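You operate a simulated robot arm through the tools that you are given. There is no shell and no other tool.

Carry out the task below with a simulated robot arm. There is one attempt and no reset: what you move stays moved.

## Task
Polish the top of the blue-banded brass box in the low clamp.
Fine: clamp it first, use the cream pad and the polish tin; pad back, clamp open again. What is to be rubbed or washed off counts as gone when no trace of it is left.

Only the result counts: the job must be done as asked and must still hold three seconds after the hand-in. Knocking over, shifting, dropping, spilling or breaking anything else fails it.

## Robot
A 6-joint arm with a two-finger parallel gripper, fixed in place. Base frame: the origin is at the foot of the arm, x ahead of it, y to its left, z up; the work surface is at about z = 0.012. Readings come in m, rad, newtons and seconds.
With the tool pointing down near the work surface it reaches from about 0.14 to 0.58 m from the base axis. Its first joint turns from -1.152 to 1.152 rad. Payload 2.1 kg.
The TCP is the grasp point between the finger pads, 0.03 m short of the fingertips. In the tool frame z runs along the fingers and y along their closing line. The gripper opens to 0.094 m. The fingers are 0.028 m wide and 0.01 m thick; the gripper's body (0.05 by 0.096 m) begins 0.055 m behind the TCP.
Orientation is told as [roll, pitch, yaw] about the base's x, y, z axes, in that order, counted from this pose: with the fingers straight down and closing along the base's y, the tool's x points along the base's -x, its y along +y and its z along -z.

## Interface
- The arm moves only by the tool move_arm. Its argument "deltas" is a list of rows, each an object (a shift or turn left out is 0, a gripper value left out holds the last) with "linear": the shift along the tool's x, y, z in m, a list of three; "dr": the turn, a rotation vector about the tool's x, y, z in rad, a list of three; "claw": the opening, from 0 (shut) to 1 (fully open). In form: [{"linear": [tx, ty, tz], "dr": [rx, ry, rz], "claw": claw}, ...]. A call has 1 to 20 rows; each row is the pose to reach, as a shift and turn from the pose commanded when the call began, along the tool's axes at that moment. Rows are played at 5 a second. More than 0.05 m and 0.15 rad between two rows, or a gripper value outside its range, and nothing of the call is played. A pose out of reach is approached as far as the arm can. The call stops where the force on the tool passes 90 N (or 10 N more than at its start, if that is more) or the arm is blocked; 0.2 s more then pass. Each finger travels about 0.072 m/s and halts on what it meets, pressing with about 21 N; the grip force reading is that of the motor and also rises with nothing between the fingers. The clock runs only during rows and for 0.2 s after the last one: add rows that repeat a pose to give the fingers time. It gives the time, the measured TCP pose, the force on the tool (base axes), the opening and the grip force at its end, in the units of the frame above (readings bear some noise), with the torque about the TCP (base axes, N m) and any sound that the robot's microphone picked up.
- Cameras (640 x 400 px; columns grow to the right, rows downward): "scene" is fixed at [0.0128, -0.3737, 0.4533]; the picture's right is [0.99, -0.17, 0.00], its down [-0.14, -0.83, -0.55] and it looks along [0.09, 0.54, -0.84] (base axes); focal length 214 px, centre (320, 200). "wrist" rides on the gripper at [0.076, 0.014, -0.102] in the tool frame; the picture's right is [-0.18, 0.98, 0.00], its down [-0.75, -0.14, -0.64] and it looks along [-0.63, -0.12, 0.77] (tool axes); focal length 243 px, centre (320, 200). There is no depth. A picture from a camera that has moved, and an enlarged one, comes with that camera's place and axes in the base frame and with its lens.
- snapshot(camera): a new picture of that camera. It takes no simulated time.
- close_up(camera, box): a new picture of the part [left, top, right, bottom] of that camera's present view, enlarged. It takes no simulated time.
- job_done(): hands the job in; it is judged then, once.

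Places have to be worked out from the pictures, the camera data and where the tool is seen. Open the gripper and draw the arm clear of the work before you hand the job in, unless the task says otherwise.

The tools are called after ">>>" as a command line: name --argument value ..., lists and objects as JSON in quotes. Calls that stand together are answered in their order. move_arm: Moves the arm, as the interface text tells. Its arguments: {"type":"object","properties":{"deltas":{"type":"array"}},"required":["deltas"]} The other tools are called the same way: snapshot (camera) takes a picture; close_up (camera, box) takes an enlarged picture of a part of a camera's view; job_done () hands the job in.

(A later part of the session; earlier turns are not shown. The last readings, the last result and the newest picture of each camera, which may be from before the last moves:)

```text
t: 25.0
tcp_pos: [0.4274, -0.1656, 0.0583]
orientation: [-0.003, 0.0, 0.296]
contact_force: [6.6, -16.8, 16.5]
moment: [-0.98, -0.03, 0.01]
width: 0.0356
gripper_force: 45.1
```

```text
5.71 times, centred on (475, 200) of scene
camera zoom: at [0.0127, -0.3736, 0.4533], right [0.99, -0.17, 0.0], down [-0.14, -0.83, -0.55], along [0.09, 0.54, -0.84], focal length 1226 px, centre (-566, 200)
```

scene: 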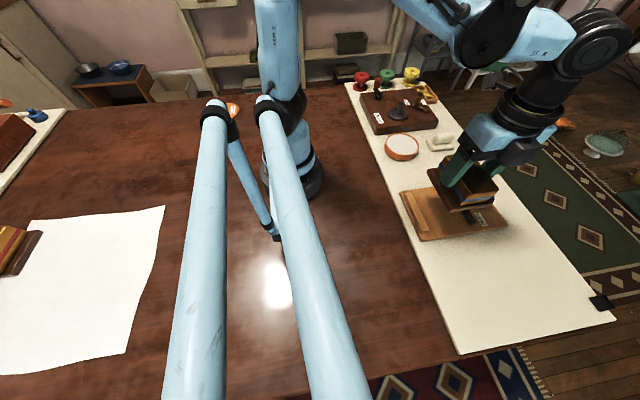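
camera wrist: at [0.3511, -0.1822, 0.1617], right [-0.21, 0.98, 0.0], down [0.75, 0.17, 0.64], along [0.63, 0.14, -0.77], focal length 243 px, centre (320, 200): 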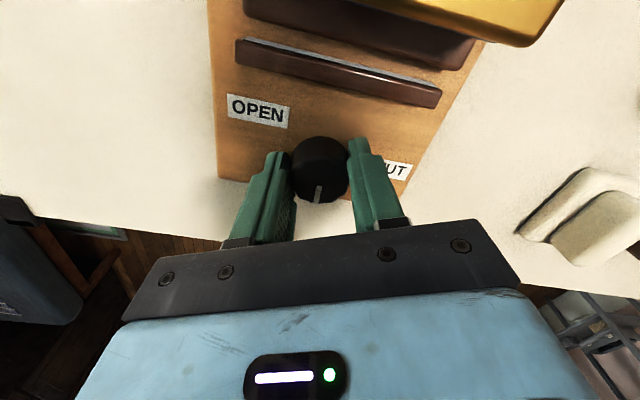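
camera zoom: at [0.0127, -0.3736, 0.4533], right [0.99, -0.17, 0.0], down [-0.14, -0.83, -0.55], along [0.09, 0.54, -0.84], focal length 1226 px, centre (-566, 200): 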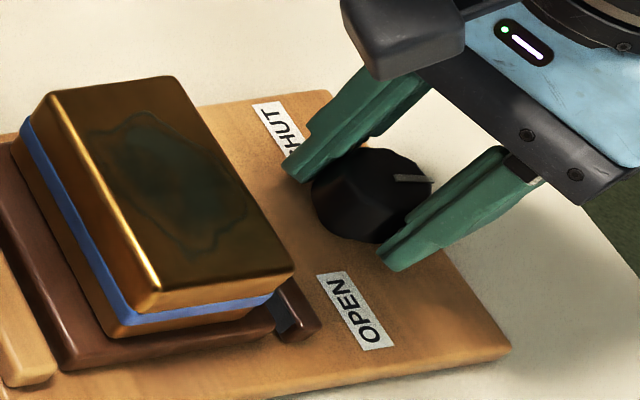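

Clockwise the knob followed the fingers, and the jaw moved slightly towards the box. That closes the clamp despite the label sides. I'll continue clockwise and confirm.

>>> move_arm --deltas '[{"dr": [0, 0, 0.1]}, {"dr": [0, 0, 0.2]}, {"dr": [0, 0, 0.3]}, {"dr": [0, 0, 0.4]}, {"dr": [0, 0, 0.5]}]'

>>> close_up --camera "wrist" --box '[200, 0, 420, 220]'

>>> close_up --camera "scene" --box '[430, 165, 520, 235]'

```text
t: 26.2
tcp_pos: [0.4274, -0.1634, 0.0593]
orientation: [-0.004, -0.001, -0.201]
contact_force: [10.7, -22.6, 26.1]
moment: [-0.45, 0.48, 0.0]
width: 0.0354
gripper_force: 44.7
```

```text
1.82 times, centred on (310, 110) of wrist
camera zoom: at [0.3544, -0.1355, 0.1621], right [0.38, 0.93, 0.0], down [0.71, -0.29, 0.64], along [0.6, -0.25, -0.76], focal length 441 px, centre (338, 364)
```

zoom: 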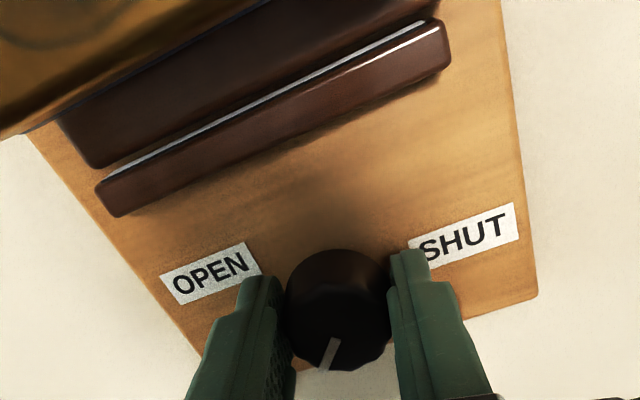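

```text
5.71 times, centred on (475, 200) of scene
camera zoom: at [0.0127, -0.3736, 0.4533], right [0.99, -0.17, 0.0], down [-0.14, -0.83, -0.55], along [0.09, 0.54, -0.84], focal length 1226 px, centre (-566, 200)
```

zoom: 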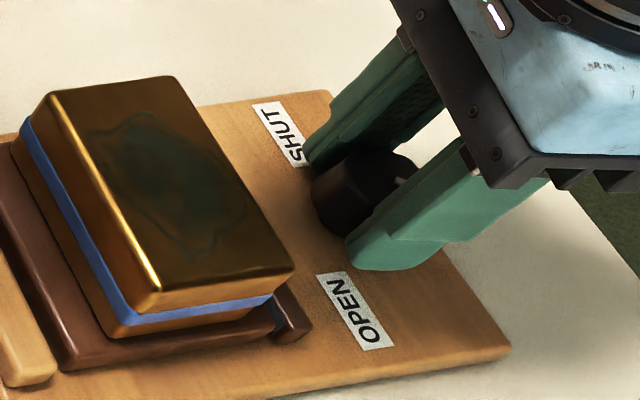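

The jaw has closed most of the gap, about 6–7 mm so far. I'll keep turning clockwise and nudge the tool to relieve the side load.

>>> move_arm --deltas '[{"linear": [0, -0.0005, -0.0005], "dr": [0, 0, 0.1]}, {"linear": [0, -0.001, -0.001], "dr": [0, 0, 0.2]}, {"linear": [0, -0.001, -0.001], "dr": [0, 0, 0.3]}, {"linear": [0, -0.001, -0.001], "dr": [0, 0, 0.4]}]'

>>> close_up --camera "wrist" --box '[200, 0, 420, 220]'

>>> close_up --camera "scene" --box '[430, 165, 520, 235]'

```text
t: 27.2
tcp_pos: [0.4269, -0.1653, 0.0602]
orientation: [0.0, 0.0, -0.602]
contact_force: [-0.4, -6.4, -18.5]
moment: [-0.64, -0.57, -0.03]
width: 0.0354
gripper_force: 45.0
```

```text
1.82 times, centred on (310, 110) of wrist
camera zoom: at [0.3718, -0.1104, 0.1625], right [0.71, 0.71, 0.0], down [0.54, -0.54, 0.64], along [0.45, -0.45, -0.77], focal length 441 px, centre (338, 364)
```

zoom: 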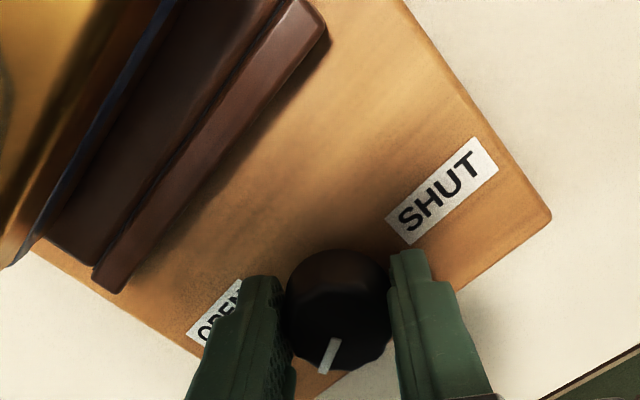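

```text
5.71 times, centred on (475, 200) of scene
camera zoom: at [0.0129, -0.3737, 0.4533], right [0.99, -0.17, 0.0], down [-0.14, -0.83, -0.55], along [0.09, 0.54, -0.84], focal length 1226 px, centre (-566, 200)
```

zoom: 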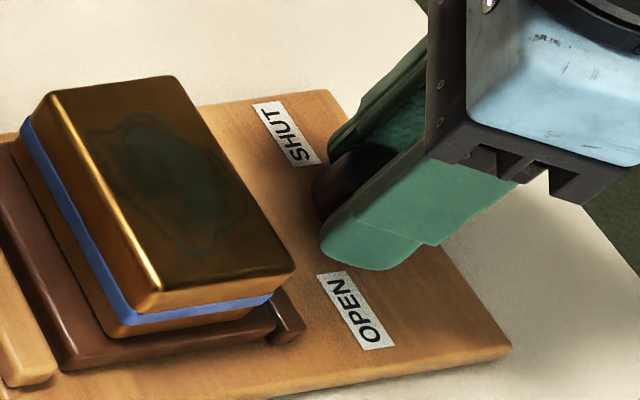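

The jaw is almost on the plinth, so I'll continue clockwise until it stops.

>>> move_arm --deltas '[{"linear": [0, 0, 0.0005], "dr": [0, 0, 0.1]}, {"linear": [0, 0, 0.0005], "dr": [0, 0, 0.2]}, {"linear": [0, 0, 0.0005], "dr": [0, 0, 0.3]}, {"linear": [0, 0, 0.0005], "dr": [0, 0, 0.4]}]'

>>> close_up --camera "wrist" --box '[200, 0, 420, 220]'

>>> close_up --camera "scene" --box '[430, 165, 520, 235]'

```text
t: 28.2
tcp_pos: [0.4272, -0.1642, 0.06]
orientation: [0.004, 0.0, -1.001]
contact_force: [8.5, 4.3, -20.1]
moment: [0.67, 0.14, 0.1]
width: 0.0356
gripper_force: 44.3
```

```text
1.82 times, centred on (310, 110) of wrist
camera zoom: at [0.3974, -0.0932, 0.1639], right [0.93, 0.38, 0.0], down [0.29, -0.71, 0.64], along [0.24, -0.59, -0.77], focal length 441 px, centre (338, 364)
```

zoom: 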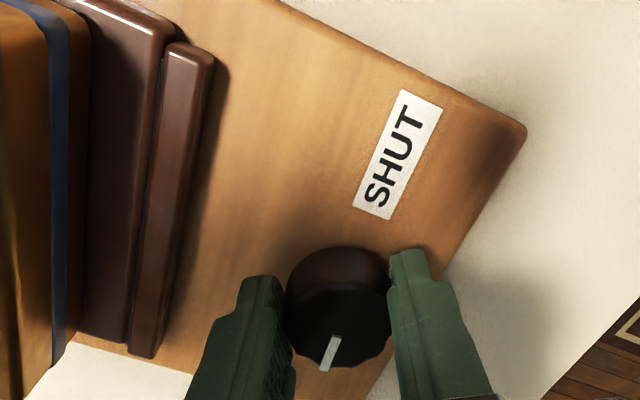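

```text
5.71 times, centred on (475, 200) of scene
camera zoom: at [0.0129, -0.3737, 0.4532], right [0.99, -0.17, 0.0], down [-0.14, -0.83, -0.55], along [0.09, 0.54, -0.84], focal length 1226 px, centre (-566, 200)
```

zoom: 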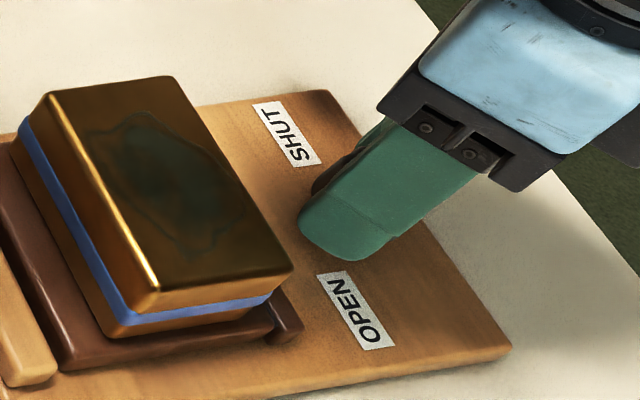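

Torque is still low at 0.1 Nm, so it isn't tight yet. I'll continue clockwise.

>>> move_arm --deltas '[{"linear": [0, 0, 0.0005], "dr": [0, 0, 0.1]}, {"linear": [0, 0, 0.001], "dr": [0, 0, 0.2]}, {"linear": [0, 0, 0.001], "dr": [0, 0, 0.3]}]'

>>> close_up --camera "wrist" --box '[200, 0, 420, 220]'

>>> close_up --camera "scene" --box '[400, 165, 490, 245]'

```text
t: 29.0
tcp_pos: [0.4282, -0.1647, 0.059]
orientation: [0.001, -0.003, -1.303]
contact_force: [12.0, 7.4, 11.6]
moment: [-0.4, -0.37, 0.13]
width: 0.0354
gripper_force: 45.1
```

```text
1.82 times, centred on (310, 110) of wrist
camera zoom: at [0.4202, -0.0876, 0.163], right [1.0, 0.08, 0.0], down [0.06, -0.76, 0.64], along [0.06, -0.64, -0.77], focal length 441 px, centre (338, 364)
```

zoom: 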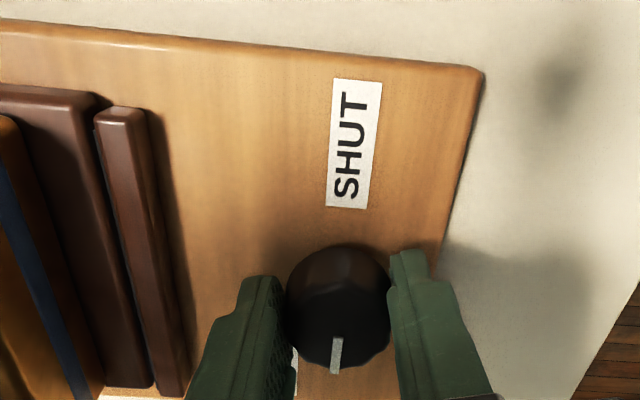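

```text
5.00 times, centred on (445, 205) of scene
camera zoom: at [0.0127, -0.3736, 0.4533], right [0.99, -0.17, 0.0], down [-0.14, -0.83, -0.55], along [0.09, 0.54, -0.84], focal length 1072 px, centre (-305, 175)
```

zoom: 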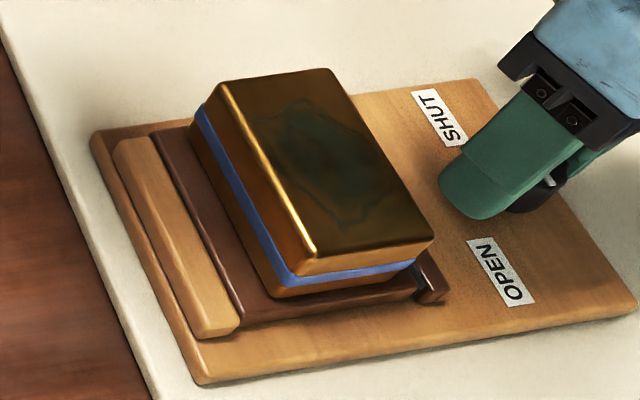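

The pointer has lagged the fingers by about 18°, so the knob is resisting, and the plinth now touches both fence and jaw. I'll turn a bit more to make sure it is tight.

>>> move_arm --deltas '[{"dr": [0, 0, 0.1]}, {"dr": [0, 0, 0.2]}, {"dr": [0, 0, 0.25]}]'

>>> close_up --camera "wrist" --box '[200, 0, 420, 220]'

>>> close_up --camera "scene" --box '[400, 165, 490, 245]'

```text
t: 29.8
tcp_pos: [0.4277, -0.1649, 0.0583]
orientation: [0.005, 0.002, -1.552]
contact_force: [21.0, 7.0, 12.1]
moment: [0.71, -0.24, 0.31]
width: 0.0358
gripper_force: 44.9
```

```text
1.82 times, centred on (310, 110) of wrist
camera zoom: at [0.4395, -0.0889, 0.1624], right [0.99, -0.16, 0.0], down [-0.13, -0.76, 0.64], along [-0.1, -0.63, -0.77], focal length 441 px, centre (338, 364)
```

zoom: 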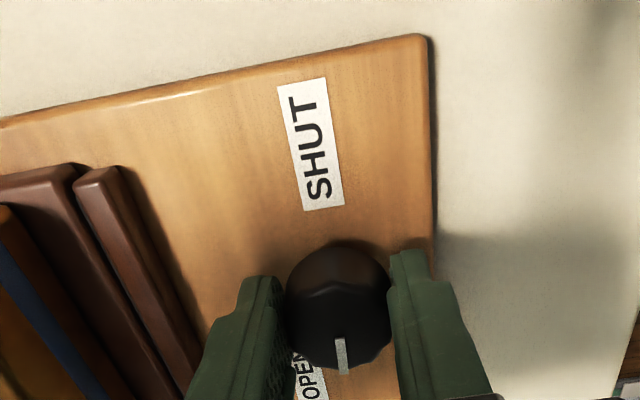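

```text
5.00 times, centred on (445, 205) of scene
camera zoom: at [0.0127, -0.3736, 0.4533], right [0.99, -0.17, 0.0], down [-0.14, -0.83, -0.55], along [0.09, 0.54, -0.84], focal length 1072 px, centre (-305, 175)
```

zoom: 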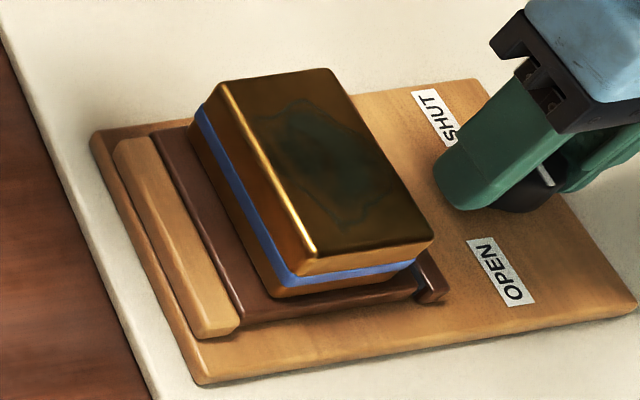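

The knob now slips at 0.3 Nm with nothing else moving, so the box is clamped firmly. I'll open the fingers, rise and check that the clamp stays shut.

>>> move_arm --deltas '[{"claw": 0.5}, {"claw": 0.58}, {"claw": 0.6}, {"claw": 0.6}, {"linear": [0, 0, -0.02], "claw": 0.6}, {"linear": [0, 0, -0.05], "claw": 0.6}, {"linear": [0, 0, -0.09], "claw": 0.6}, {"linear": [0, 0, -0.12], "claw": 0.6}, {"linear": [0, 0, -0.12], "claw": 0.6}]'

>>> snapshot --camera "wrist"

>>> close_up --camera "scene" --box '[400, 155, 520, 245]'

```text
t: 31.8
tcp_pos: [0.4271, -0.1659, 0.1796]
orientation: [0.001, 0.0, -1.55]
contact_force: [-0.5, -0.4, -1.2]
moment: [0.0, -0.02, -0.03]
width: 0.0563
gripper_force: 0.2
```

```text
taken
camera wrist: at [0.4386, -0.0903, 0.2821], right [0.99, -0.16, 0.0], down [-0.13, -0.76, 0.64], along [-0.1, -0.63, -0.77], focal length 243 px, centre (320, 200)
```

wrist: 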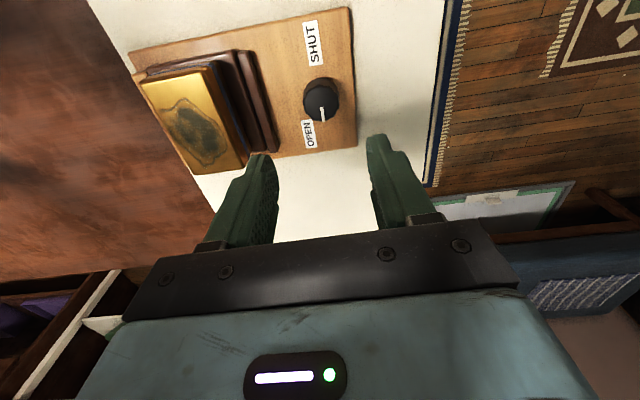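

```text
4.44 times, centred on (460, 200) of scene
camera zoom: at [0.0128, -0.3737, 0.4533], right [0.99, -0.17, 0.0], down [-0.14, -0.83, -0.55], along [0.09, 0.54, -0.84], focal length 953 px, centre (-302, 200)
```

zoom: 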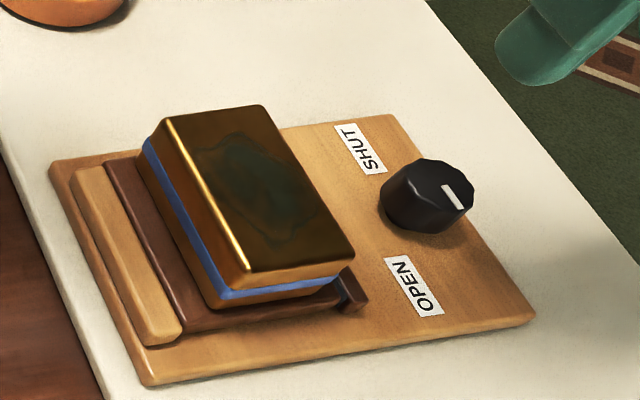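

The clamp holds, with the plinth flush against fence and jaw. Next I'll swing back to yaw 0 and hover above the cream pad near (0.433, 0.043).

>>> move_arm --deltas '[{"linear": [0.017, 0.001, 0], "dr": [0, 0, -0.13]}, {"linear": [0.034, 0.002, 0], "dr": [0, 0, -0.26]}, {"linear": [0.051, 0.003, 0], "dr": [0, 0, -0.39]}, {"linear": [0.068, 0.004, 0], "dr": [0, 0, -0.52]}, {"linear": [0.085, 0.005, 0], "dr": [0, 0, -0.65]}, {"linear": [0.102, 0.006, 0], "dr": [0, 0, -0.78]}, {"linear": [0.12, 0.007, 0], "dr": [0, 0, -0.91]}, {"linear": [0.138, 0.008, 0], "dr": [0, 0, -1.04]}, {"linear": [0.156, 0.009, 0], "dr": [0, 0, -1.17]}, {"linear": [0.174, 0.01, 0], "dr": [0, 0, -1.3]}, {"linear": [0.19, 0.01, 0], "dr": [0, 0, -1.43]}, {"linear": [0.207, 0.01, 0.01], "dr": [0, 0, -1.551]}, {"linear": [0.207, 0.01, 0.02], "dr": [0, 0, -1.551]}, {"linear": [0.207, 0.01, 0.02], "dr": [0, 0, -1.551]}]'

>>> snapshot --camera "wrist"

>>> close_up --camera "wrist" --box '[240, 20, 400, 140]'

>>> close_up --camera "scene" --box '[370, 110, 470, 180]'

```text
t: 34.8
tcp_pos: [0.4317, 0.0418, 0.1588]
orientation: [0.001, 0.001, 0.001]
contact_force: [-0.5, -0.2, 0.1]
moment: [0.0, 0.01, 0.01]
width: 0.0567
gripper_force: 0.0
```

```text
taken
camera wrist: at [0.3558, 0.0549, 0.2617], right [0.18, 0.98, 0.0], down [0.75, -0.14, 0.64], along [0.63, -0.12, -0.77], focal length 243 px, centre (320, 200)
```

wrist: 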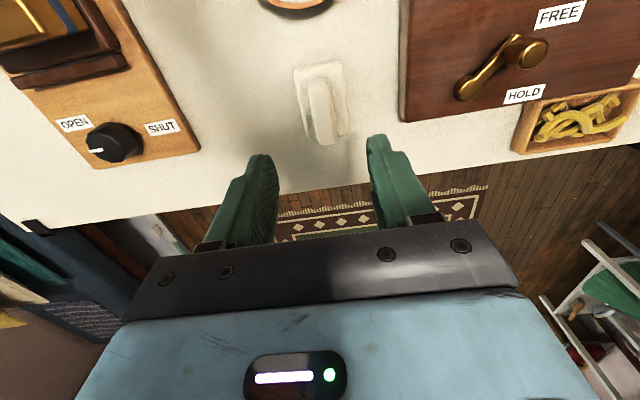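

```text
3.33 times, centred on (320, 80) of wrist
camera zoom: at [0.3558, 0.0549, 0.2617], right [0.18, 0.98, 0.0], down [0.75, -0.14, 0.64], along [0.63, -0.12, -0.77], focal length 809 px, centre (320, 600)
```

zoom: 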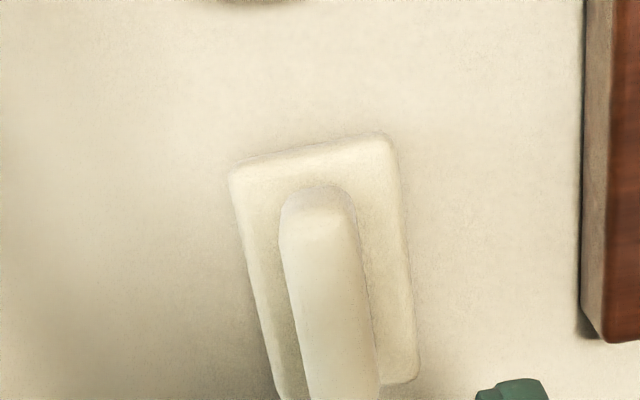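

```text
5.71 times, centred on (420, 145) of scene
camera zoom: at [0.0128, -0.3736, 0.4533], right [0.99, -0.17, 0.0], down [-0.14, -0.83, -0.55], along [0.09, 0.54, -0.84], focal length 1226 px, centre (-251, 514)
```

zoom: 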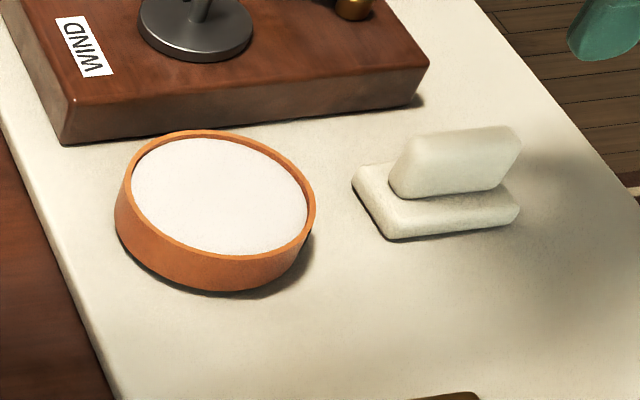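

The pad plate is centred at (0.434, 0.044) and its handle ridge, about 18 mm wide, runs along x with its top near z≈0.055. I'll descend with the fingers either side of the handle and the tips just above the plate.

>>> move_arm --deltas '[{"linear": [-0.002, 0.0025, 0.03]}, {"linear": [-0.002, 0.0025, 0.06]}, {"linear": [-0.002, 0.0025, 0.08]}, {"linear": [-0.002, 0.0025, 0.09]}, {"linear": [-0.002, 0.0025, 0.096]}, {"linear": [-0.002, 0.0025, 0.096]}]'

>>> snapshot --camera "wrist"

>>> close_up --camera "scene" --box '[400, 100, 500, 170]'

```text
t: 36.2
tcp_pos: [0.4333, 0.0438, 0.0627]
orientation: [-0.001, 0.001, 0.001]
contact_force: [0.3, -0.7, 0.0]
moment: [0.0, 0.03, -0.01]
width: 0.0562
gripper_force: 0.1
```

```text
taken
camera wrist: at [0.3571, 0.0588, 0.1657], right [0.18, 0.98, 0.0], down [0.75, -0.14, 0.64], along [0.63, -0.12, -0.77], focal length 243 px, centre (320, 200)
```

wrist: 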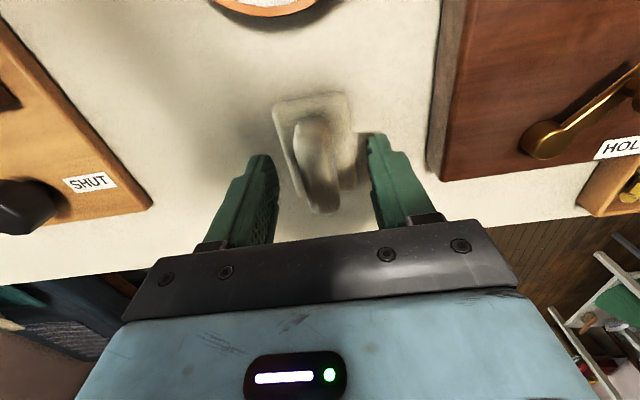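

```text
5.71 times, centred on (450, 135) of scene
camera zoom: at [0.0128, -0.3737, 0.4533], right [0.99, -0.17, 0.0], down [-0.14, -0.83, -0.55], along [0.09, 0.54, -0.84], focal length 1226 px, centre (-423, 571)
```

zoom: 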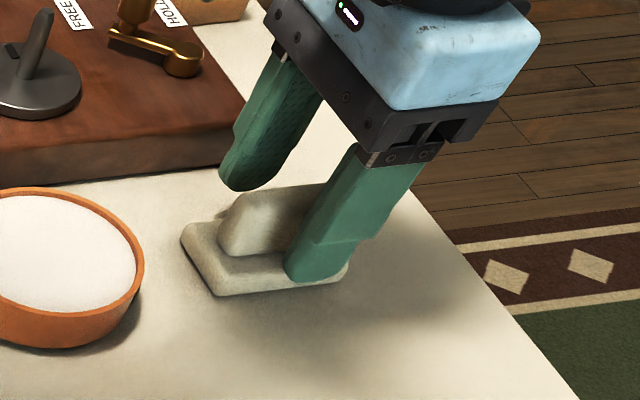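

The fingers are centred on the handle with tips at z≈0.033, clear of the plate. I'll close the gripper.

>>> move_arm --deltas '[{"claw": 0.35}, {"claw": 0.15}, {"claw": 0.05}, {"claw": 0.05}, {"claw": 0.05}]'

>>> snapshot --camera "wrist"

```text
t: 37.4
tcp_pos: [0.4339, 0.045, 0.0623]
orientation: [-0.001, 0.001, 0.003]
contact_force: [-0.4, 0.5, 0.0]
moment: [0.02, 0.01, -0.03]
width: 0.0192
gripper_force: 20.8
```

```text
taken
camera wrist: at [0.3571, 0.0588, 0.1659], right [0.18, 0.98, 0.0], down [0.75, -0.14, 0.64], along [0.63, -0.12, -0.77], focal length 243 px, centre (320, 200)
```

wrist: 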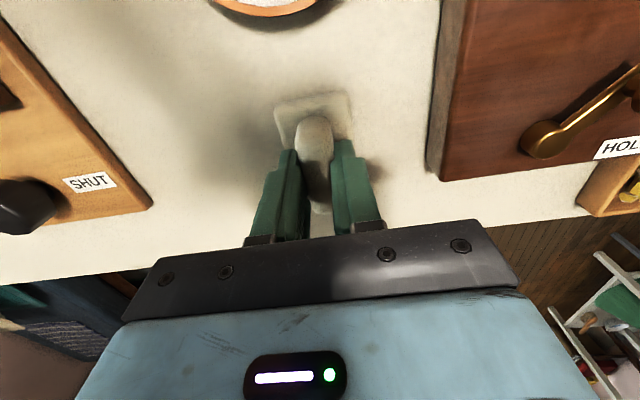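

The pad handle is held at 19 mm. I'll lift the pad, carry it towards the tin near (0.311, 0.048), and get a better look.

>>> move_arm --deltas '[{"linear": [0, 0, -0.01]}, {"linear": [0, 0, -0.04]}, {"linear": [0, 0, -0.08]}, {"linear": [0, 0, -0.11]}, {"linear": [0, 0, -0.11]}]'

>>> snapshot --camera "wrist"

>>> close_up --camera "scene" --box '[370, 60, 510, 170]'

```text
t: 38.6
tcp_pos: [0.4336, 0.0432, 0.1734]
orientation: [0.0, -0.001, 0.002]
contact_force: [0.6, 0.2, -0.6]
moment: [0.02, 0.03, -0.05]
width: 0.019
gripper_force: 20.6
```

```text
taken
camera wrist: at [0.3575, 0.0563, 0.2769], right [0.18, 0.98, 0.0], down [0.75, -0.14, 0.64], along [0.63, -0.12, -0.77], focal length 243 px, centre (320, 200)
```

wrist: 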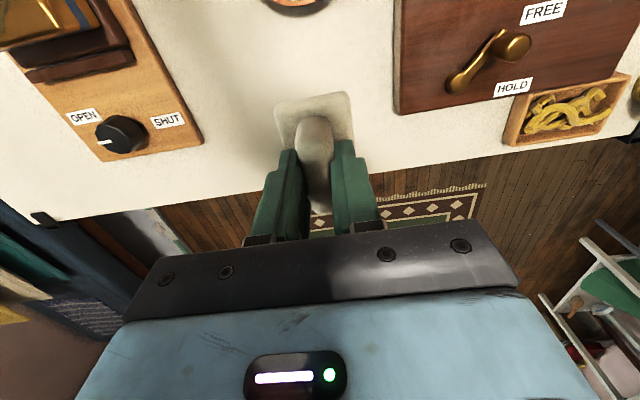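

```text
3.64 times, centred on (440, 115) of scene
camera zoom: at [0.0128, -0.3737, 0.4533], right [0.99, -0.17, 0.0], down [-0.14, -0.83, -0.55], along [0.09, 0.54, -0.84], focal length 780 px, centre (-116, 509)
```

zoom: 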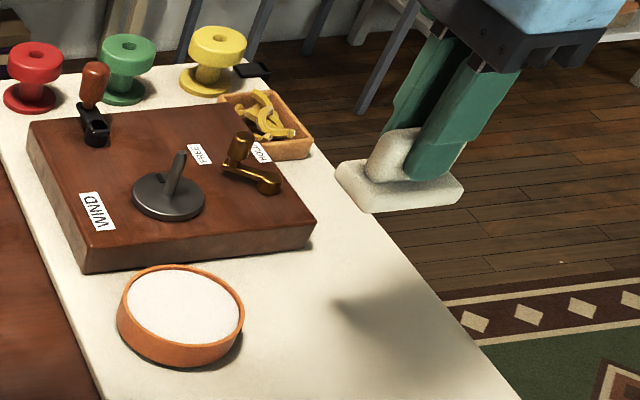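

The pad is in hand. I'll move part of the way towards the tin so the whole tin comes into the wrist view.

>>> move_arm --deltas '[{"linear": [0.03, 0, 0]}, {"linear": [0.06, 0, 0]}, {"linear": [0.08, 0, 0]}, {"linear": [0.08, 0, 0]}]'

>>> snapshot --camera "wrist"

>>> close_up --camera "wrist" --box '[220, 0, 420, 140]'

```text
t: 39.6
tcp_pos: [0.3561, 0.0434, 0.1734]
orientation: [0.0, -0.001, 0.0]
contact_force: [-0.2, 0.9, -1.0]
moment: [0.01, -0.03, -0.03]
width: 0.0191
gripper_force: 20.5
```

```text
taken
camera wrist: at [0.278, 0.0567, 0.2764], right [0.18, 0.98, 0.0], down [0.75, -0.14, 0.64], along [0.63, -0.12, -0.77], focal length 243 px, centre (320, 200)
```

wrist: 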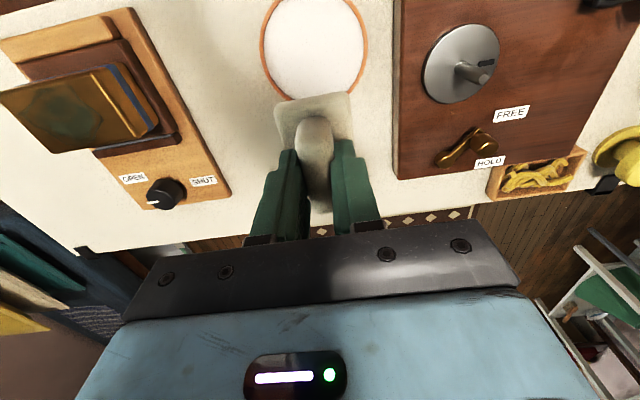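

```text
2.86 times, centred on (320, 70) of wrist
camera zoom: at [0.278, 0.0567, 0.2764], right [0.18, 0.98, 0.0], down [0.75, -0.14, 0.64], along [0.63, -0.12, -0.77], focal length 693 px, centre (320, 571)
```

zoom: 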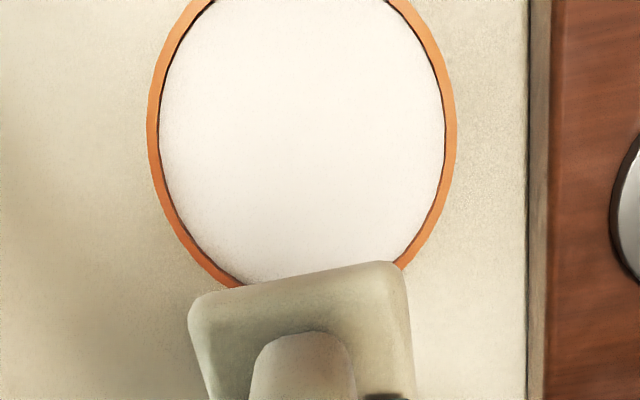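

The tin's rim centre is about (0.308, 0.0465), with outer radius 46 mm and inner about 42 mm, so the pad just fits inside. I'll move above it and lower part-way to check the centring.

>>> move_arm --deltas '[{"linear": [0.03, 0.002, 0]}, {"linear": [0.0465, 0.003, 0.02]}, {"linear": [0.0465, 0.003, 0.045]}, {"linear": [0.0465, 0.003, 0.06]}, {"linear": [0.0465, 0.003, 0.06]}]'

>>> snapshot --camera "wrist"

>>> close_up --camera "wrist" --box '[220, 40, 420, 240]'

>>> close_up --camera "scene" --box '[360, 100, 460, 180]'

```text
t: 40.8
tcp_pos: [0.3076, 0.0474, 0.1132]
orientation: [0.0, -0.001, 0.003]
contact_force: [0.1, 0.5, -1.0]
moment: [-0.02, 0.01, -0.02]
width: 0.0195
gripper_force: 20.8
```

```text
taken
camera wrist: at [0.2307, 0.0609, 0.2158], right [0.18, 0.98, 0.0], down [0.75, -0.14, 0.64], along [0.63, -0.12, -0.77], focal length 243 px, centre (320, 200)
```

wrist: 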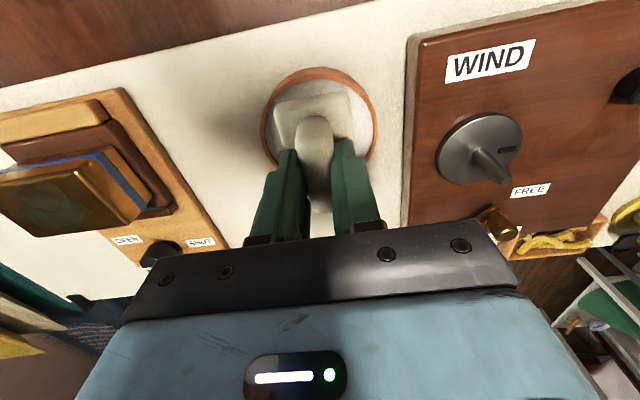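

```text
2.00 times, centred on (320, 140) of wrist
camera zoom: at [0.2307, 0.0609, 0.2158], right [0.18, 0.98, 0.0], down [0.75, -0.14, 0.64], along [0.63, -0.12, -0.77], focal length 485 px, centre (320, 320)
```

zoom: 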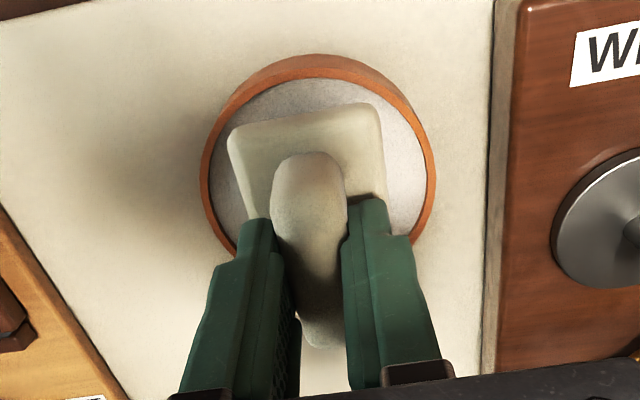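

```text
5.00 times, centred on (410, 140) of scene
camera zoom: at [0.0128, -0.3737, 0.4533], right [0.99, -0.17, 0.0], down [-0.14, -0.83, -0.55], along [0.09, 0.54, -0.84], focal length 1072 px, centre (-130, 500)
```

zoom: 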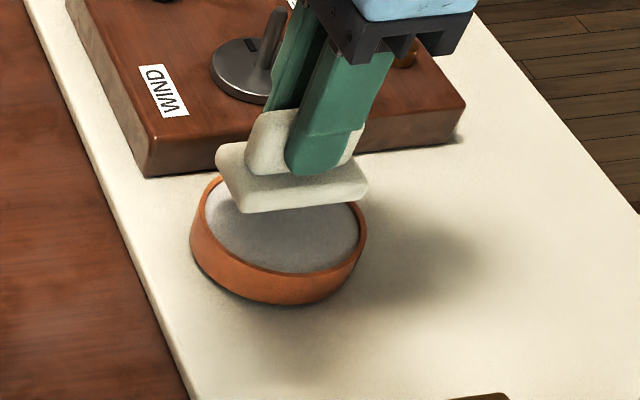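

The pad is centred over the tin within 1–2 mm. I'll lower it towards the polish.

>>> move_arm --deltas '[{"linear": [0, -0.001, 0.01]}, {"linear": [0, -0.001, 0.018]}, {"linear": [0, -0.001, 0.024]}, {"linear": [0, -0.001, 0.024]}]'

>>> close_up --camera "wrist" --box '[220, 40, 420, 240]'

>>> close_up --camera "scene" --box '[360, 100, 460, 180]'

```text
t: 41.8
tcp_pos: [0.3083, 0.0466, 0.0881]
orientation: [-0.001, -0.001, 0.001]
contact_force: [0.3, -1.3, 0.0]
moment: [-0.07, -0.05, 0.01]
width: 0.019
gripper_force: 21.2
```

```text
2.00 times, centred on (320, 140) of wrist
camera zoom: at [0.2312, 0.0603, 0.191], right [0.18, 0.98, 0.0], down [0.75, -0.14, 0.64], along [0.63, -0.12, -0.77], focal length 485 px, centre (320, 320)
```

zoom: 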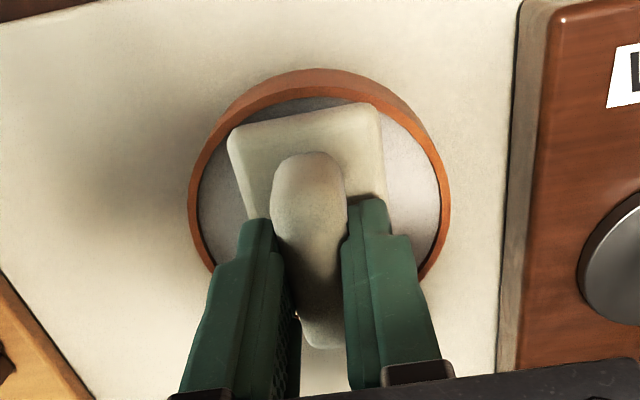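

```text
5.00 times, centred on (410, 140) of scene
camera zoom: at [0.0128, -0.3737, 0.4533], right [0.99, -0.17, 0.0], down [-0.14, -0.83, -0.55], along [0.09, 0.54, -0.84], focal length 1072 px, centre (-130, 500)
```

zoom: 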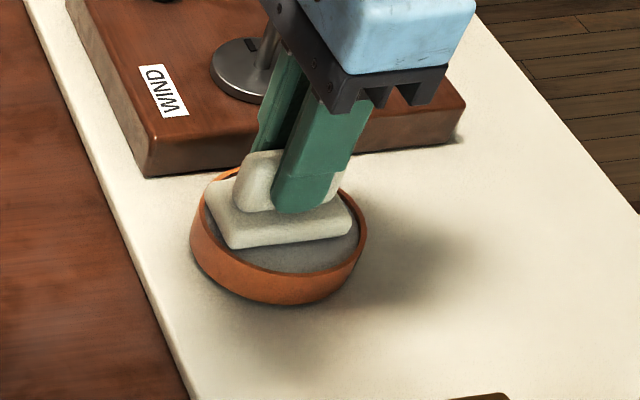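

The pad sits slightly towards the near rim, so I'll shift it 2 mm in +x and 1 mm in -y. Then I'll go down in fine steps.

>>> move_arm --deltas '[{"linear": [-0.002, -0.001, 0.0]}, {"linear": [-0.002, -0.001, 0.003]}, {"linear": [-0.002, -0.001, 0.005]}, {"linear": [-0.002, -0.001, 0.005]}]'

>>> close_up --camera "wrist" --box '[220, 40, 420, 240]'

>>> close_up --camera "scene" --box '[370, 110, 450, 170]'

```text
t: 42.8
tcp_pos: [0.3101, 0.0451, 0.0833]
orientation: [0.0, -0.002, 0.003]
contact_force: [2.0, -1.1, 23.1]
moment: [-0.01, -0.04, -0.01]
width: 0.019
gripper_force: 20.8
```

```text
2.00 times, centred on (320, 140) of wrist
camera zoom: at [0.2335, 0.0596, 0.1871], right [0.18, 0.98, 0.0], down [0.75, -0.14, 0.64], along [0.63, -0.12, -0.77], focal length 485 px, centre (320, 320)
```

zoom: 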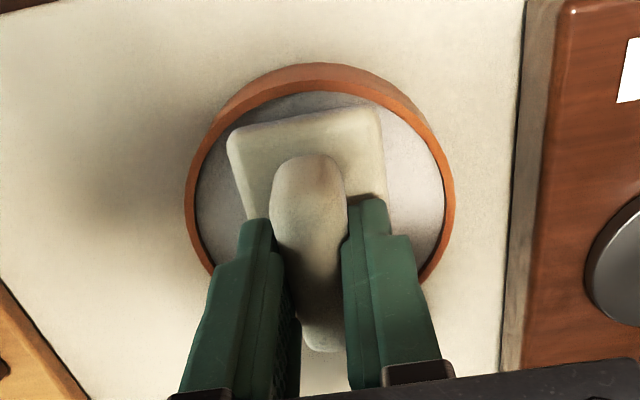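

```text
6.67 times, centred on (410, 140) of scene
camera zoom: at [0.0127, -0.3737, 0.4533], right [0.99, -0.17, 0.0], down [-0.14, -0.83, -0.55], along [0.09, 0.54, -0.84], focal length 1430 px, centre (-280, 600)
```

zoom: 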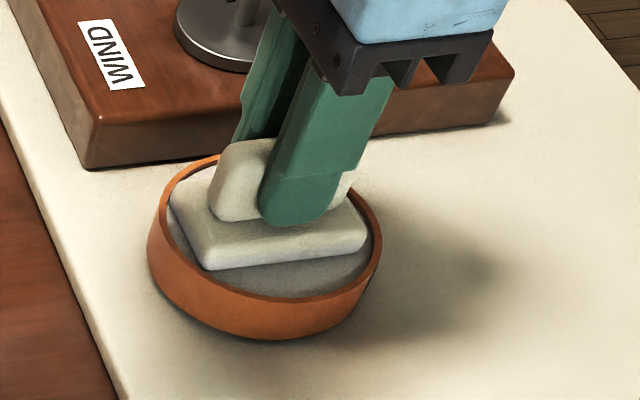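

Contact on the polish registers 23 N with almost no side force, so the pad is inside the rim. I'll hold it briefly, ease it up and look.

>>> move_arm --deltas '[{"linear": [0, 0, 0]}, {"linear": [0, 0, 0]}, {"linear": [0, 0, 0]}, {"linear": [0, 0, -0.005]}, {"linear": [0, 0, -0.02]}, {"linear": [0, 0, -0.05]}, {"linear": [0, 0, -0.08]}, {"linear": [0, 0, -0.08]}]'

>>> snapshot --camera "wrist"

>>> close_up --camera "scene" --box '[370, 80, 470, 170]'

```text
t: 44.6
tcp_pos: [0.3107, 0.0447, 0.1642]
orientation: [0.0, 0.0, 0.002]
contact_force: [-0.7, 0.2, -0.8]
moment: [-0.01, 0.02, 0.01]
width: 0.019
gripper_force: 20.7
```

```text
taken
camera wrist: at [0.2343, 0.0593, 0.2678], right [0.18, 0.98, 0.0], down [0.75, -0.14, 0.64], along [0.63, -0.12, -0.77], focal length 243 px, centre (320, 200)
```

wrist: 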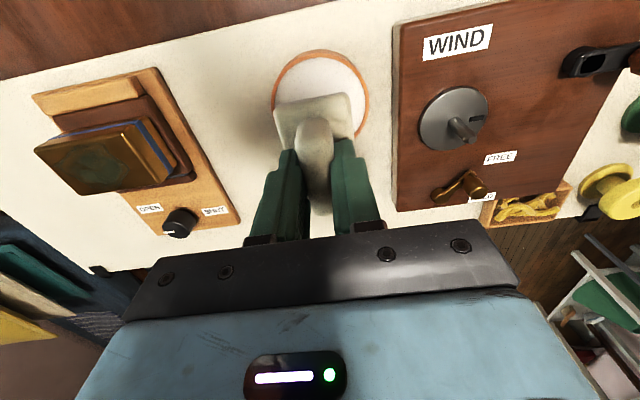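

```text
4.44 times, centred on (420, 125) of scene
camera zoom: at [0.0128, -0.3737, 0.4533], right [0.99, -0.17, 0.0], down [-0.14, -0.83, -0.55], along [0.09, 0.54, -0.84], focal length 953 px, centre (-124, 533)
```

zoom: 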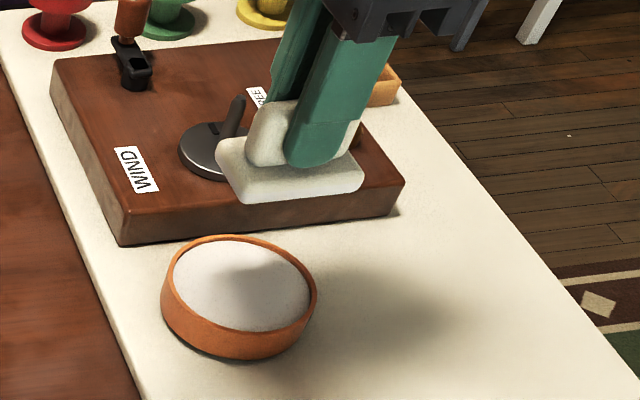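

The pad has been charged with polish. I'll enlarge the box top to locate it precisely in the clamp.

>>> close_up --camera "wrist" --box '[20, 60, 240, 240]'

>>> close_up --camera "scene" --box '[400, 165, 490, 235]'

```text
2.22 times, centred on (130, 150) of wrist
camera zoom: at [0.2343, 0.0593, 0.2678], right [0.18, 0.98, 0.0], down [0.75, -0.14, 0.64], along [0.63, -0.12, -0.77], focal length 539 px, centre (742, 311)
```

zoom: 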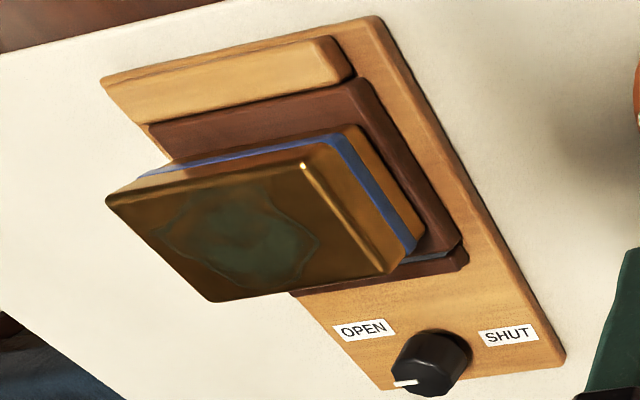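

```text
5.71 times, centred on (445, 200) of scene
camera zoom: at [0.0128, -0.3737, 0.4533], right [0.99, -0.17, 0.0], down [-0.14, -0.83, -0.55], along [0.09, 0.54, -0.84], focal length 1226 px, centre (-394, 200)
```

zoom: 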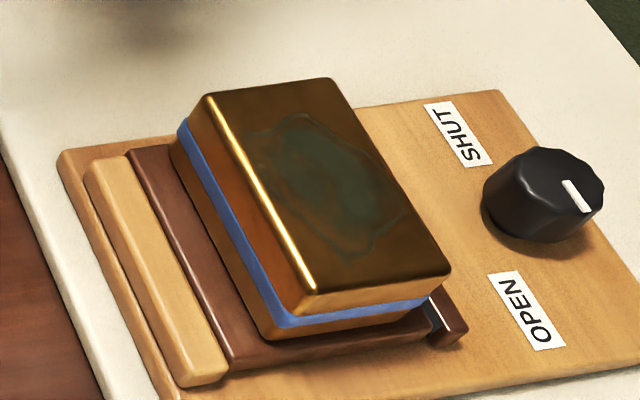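

The box top is centred near (0.317, -0.164) at z≈0.072, with its long side along y. I'll carry the pad over it and lower to just above the top.

>>> move_arm --deltas '[{"linear": [-0.001, -0.035, 0]}, {"linear": [-0.002, -0.075, 0]}, {"linear": [-0.004, -0.115, 0]}, {"linear": [-0.005, -0.155, 0]}, {"linear": [-0.007, -0.19, 0]}, {"linear": [-0.007, -0.209, 0]}, {"linear": [-0.007, -0.209, 0.015]}, {"linear": [-0.007, -0.209, 0.03]}, {"linear": [-0.007, -0.209, 0.03]}]'

>>> snapshot --camera "wrist"

>>> close_up --camera "wrist" --box '[220, 40, 420, 240]'

>>> close_up --camera "scene" --box '[400, 145, 500, 235]'

```text
t: 46.6
tcp_pos: [0.3177, -0.1626, 0.135]
orientation: [0.002, 0.0, 0.001]
contact_force: [-0.2, 0.2, -1.0]
moment: [-0.03, -0.01, 0.01]
width: 0.0192
gripper_force: 21.2
```

```text
taken
camera wrist: at [0.2419, -0.1486, 0.2371], right [0.18, 0.98, 0.0], down [0.75, -0.14, 0.64], along [0.63, -0.12, -0.77], focal length 243 px, centre (320, 200)
```

wrist: 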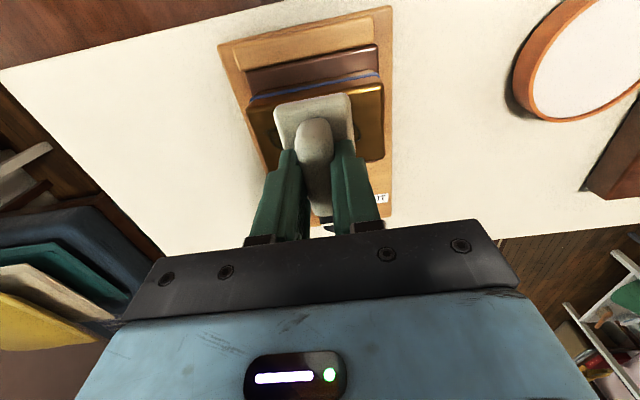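

```text
2.00 times, centred on (320, 140) of wrist
camera zoom: at [0.2419, -0.1486, 0.2371], right [0.18, 0.98, 0.0], down [0.75, -0.14, 0.64], along [0.63, -0.12, -0.77], focal length 485 px, centre (320, 320)
```

zoom: 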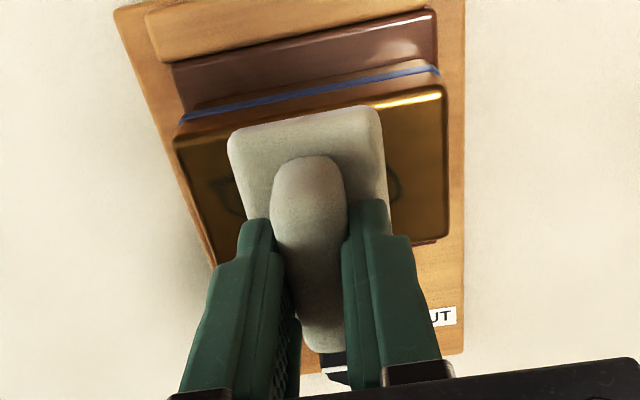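

```text
4.44 times, centred on (450, 190) of scene
camera zoom: at [0.0128, -0.3737, 0.4533], right [0.99, -0.17, 0.0], down [-0.14, -0.83, -0.55], along [0.09, 0.54, -0.84], focal length 953 px, centre (-258, 244)
```

zoom: 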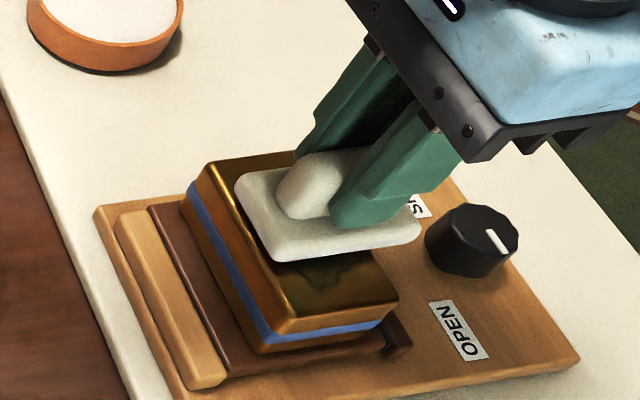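

The pad is aligned with the box-top centre at (0.318, -0.162). I'll lower it until it touches.

>>> move_arm --deltas '[{"linear": [0, 0, 0.005]}, {"linear": [0, 0, 0.008]}, {"linear": [0, 0, 0.009]}, {"linear": [0, 0, 0.009]}]'

```text
t: 47.6
tcp_pos: [0.3181, -0.1632, 0.1254]
orientation: [0.001, -0.001, 0.003]
contact_force: [1.3, 7.5, 51.3]
moment: [0.16, 0.04, -0.02]
width: 0.0189
gripper_force: 20.7
```

There is contact already at 51 N, which is more than I want, so I'll ease up by 1 mm and re-read.

>>> move_arm --deltas '[{"linear": [0, 0, -0.001]}, {"linear": [0, 0, -0.001]}]'

>>> close_up --camera "wrist" --box '[220, 40, 420, 240]'

>>> close_up --camera "scene" --box '[400, 145, 500, 235]'

```text
t: 48.2
tcp_pos: [0.3179, -0.1621, 0.1255]
orientation: [0.001, -0.002, 0.004]
contact_force: [4.8, 6.8, 47.4]
moment: [0.32, -0.05, 0.01]
width: 0.0194
gripper_force: 20.7
```

```text
2.00 times, centred on (320, 140) of wrist
camera zoom: at [0.2408, -0.1493, 0.229], right [0.18, 0.98, 0.0], down [0.75, -0.14, 0.64], along [0.63, -0.12, -0.77], focal length 485 px, centre (320, 320)
```

zoom: 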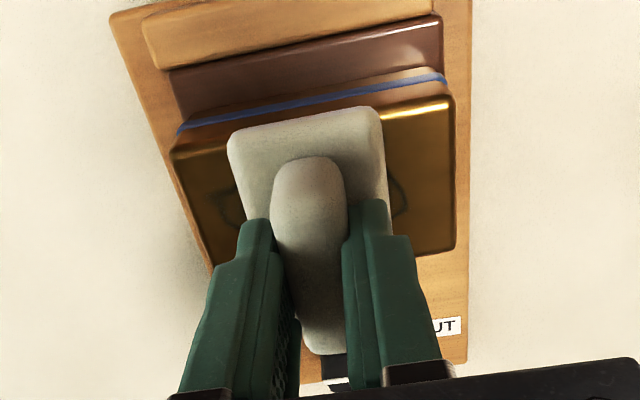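

```text
4.44 times, centred on (450, 190) of scene
camera zoom: at [0.0127, -0.3736, 0.4534], right [0.99, -0.17, 0.0], down [-0.14, -0.83, -0.55], along [0.09, 0.54, -0.84], focal length 953 px, centre (-258, 244)
```

zoom: 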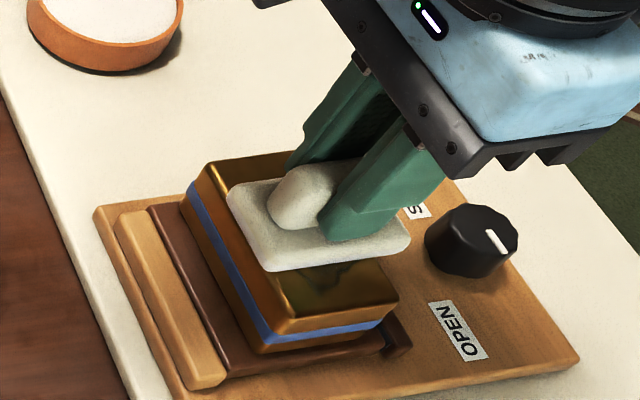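

Still 47 N, so I'll ease up another 1.5 mm to a moderate rubbing pressure.

>>> move_arm --deltas '[{"linear": [0, 0, -0.0015]}, {"linear": [0, 0, -0.0015]}]'

```text
t: 48.8
tcp_pos: [0.3156, -0.1624, 0.1263]
orientation: [-0.002, -0.001, 0.0]
contact_force: [2.9, 1.2, 5.9]
moment: [0.14, -0.17, -0.11]
width: 0.0194
gripper_force: 20.9
```

At 6 N now, so 0.6 mm lower should give about 20 N. I'll rub along the box's length, ±25 mm in y, with a small variation in x.

>>> move_arm --deltas '[{"linear": [0, 0, 0.0006]}, {"linear": [0, 0.01, 0.0006]}, {"linear": [0, 0.02, 0.0006]}, {"linear": [0, 0.026, 0.0006]}, {"linear": [0.003, 0.015, 0.0006]}, {"linear": [0.003, 0.0, 0.0006]}, {"linear": [0.003, -0.015, 0.0006]}, {"linear": [0.003, -0.026, 0.0006]}, {"linear": [-0.003, -0.015, 0.0006]}, {"linear": [-0.003, 0.0, 0.0006]}, {"linear": [-0.003, 0.015, 0.0006]}, {"linear": [-0.003, 0.026, 0.0006]}, {"linear": [0, 0.015, 0.0006]}, {"linear": [0, 0, 0.0006]}, {"linear": [0, 0, 0.0006]}]'

>>> close_up --camera "wrist" --box '[220, 40, 420, 240]'

>>> close_up --camera "scene" --box '[400, 145, 500, 235]'

```text
t: 52.0
tcp_pos: [0.3194, -0.1618, 0.1269]
orientation: [0.002, 0.0, 0.001]
contact_force: [-1.2, 9.3, 17.9]
moment: [0.42, 0.03, 0.04]
width: 0.0194
gripper_force: 20.8
```

```text
2.00 times, centred on (320, 140) of wrist
camera zoom: at [0.2409, -0.1485, 0.2295], right [0.18, 0.98, 0.0], down [0.75, -0.14, 0.64], along [0.63, -0.12, -0.77], focal length 485 px, centre (320, 320)
```

zoom: 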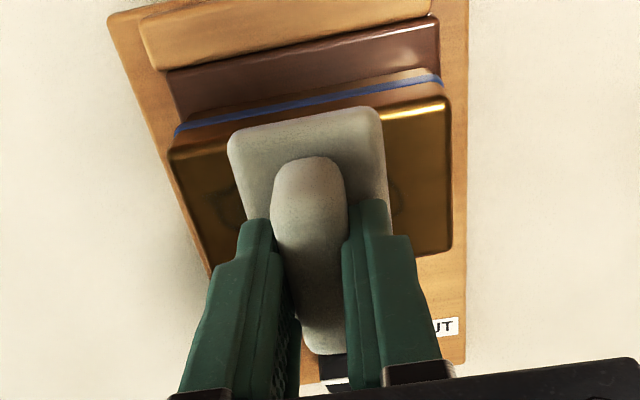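

```text
4.44 times, centred on (450, 190) of scene
camera zoom: at [0.0127, -0.3736, 0.4533], right [0.99, -0.17, 0.0], down [-0.14, -0.83, -0.55], along [0.09, 0.54, -0.84], focal length 953 px, centre (-258, 244)
```

zoom: 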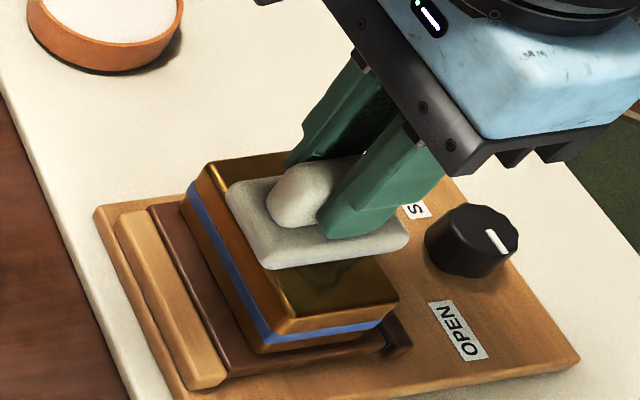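

Pressure is 18 N and the stain outline is fading, so it's working. I'll continue with more strokes.

>>> move_arm --deltas '[{"linear": [0, 0.013, 0]}, {"linear": [0.003, 0.027, 0]}, {"linear": [0.003, 0.013, 0]}, {"linear": [0.003, 0, 0]}, {"linear": [0.003, -0.013, 0]}, {"linear": [0.003, -0.027, 0]}, {"linear": [-0.003, -0.027, 0]}, {"linear": [-0.003, -0.013, 0]}, {"linear": [-0.003, 0, 0]}, {"linear": [-0.003, 0.013, 0]}, {"linear": [-0.003, 0.027, 0]}, {"linear": [0, 0.013, 0]}, {"linear": [0, 0, 0]}, {"linear": [0, -0.013, 0]}, {"linear": [0, -0.027, 0]}, {"linear": [0, -0.013, 0]}, {"linear": [0, 0, 0]}, {"linear": [0, 0.013, 0]}, {"linear": [0, 0.027, 0]}, {"linear": [0, 0.027, 0]}]'

>>> close_up --camera "wrist" --box '[220, 40, 420, 240]'

>>> close_up --camera "scene" --box '[400, 145, 500, 235]'

```text
t: 56.2
tcp_pos: [0.3188, -0.135, 0.1287]
orientation: [0.001, -0.001, 0.002]
contact_force: [-0.1, 0.3, -0.3]
moment: [-0.03, -0.01, -0.04]
width: 0.0193
gripper_force: 21.2
```

```text
2.00 times, centred on (320, 140) of wrist
camera zoom: at [0.2423, -0.1228, 0.2303], right [0.18, 0.98, 0.0], down [0.75, -0.14, 0.64], along [0.63, -0.12, -0.77], focal length 485 px, centre (320, 320)
```

zoom: 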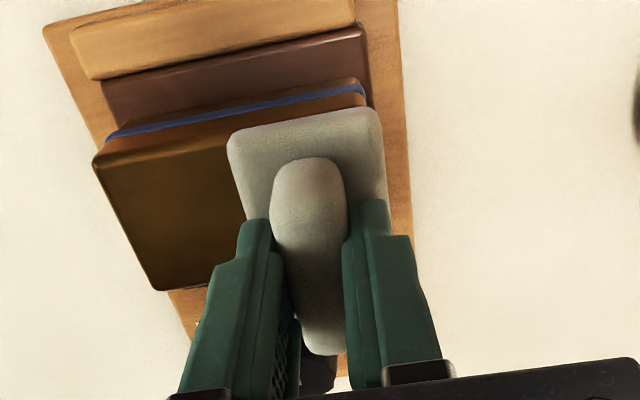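

```text
4.44 times, centred on (450, 190) of scene
camera zoom: at [0.0128, -0.3736, 0.4533], right [0.99, -0.17, 0.0], down [-0.14, -0.83, -0.55], along [0.09, 0.54, -0.84], focal length 953 px, centre (-258, 244)
```

zoom: 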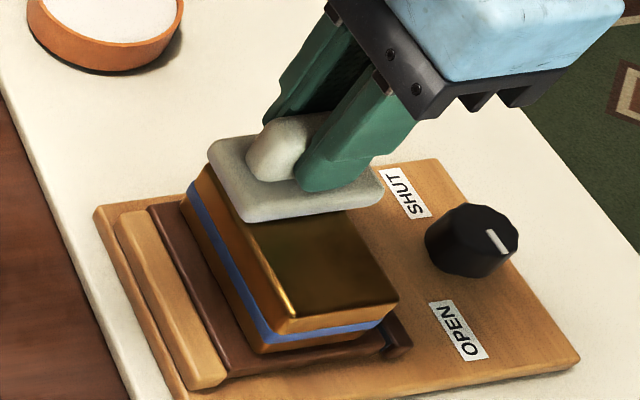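

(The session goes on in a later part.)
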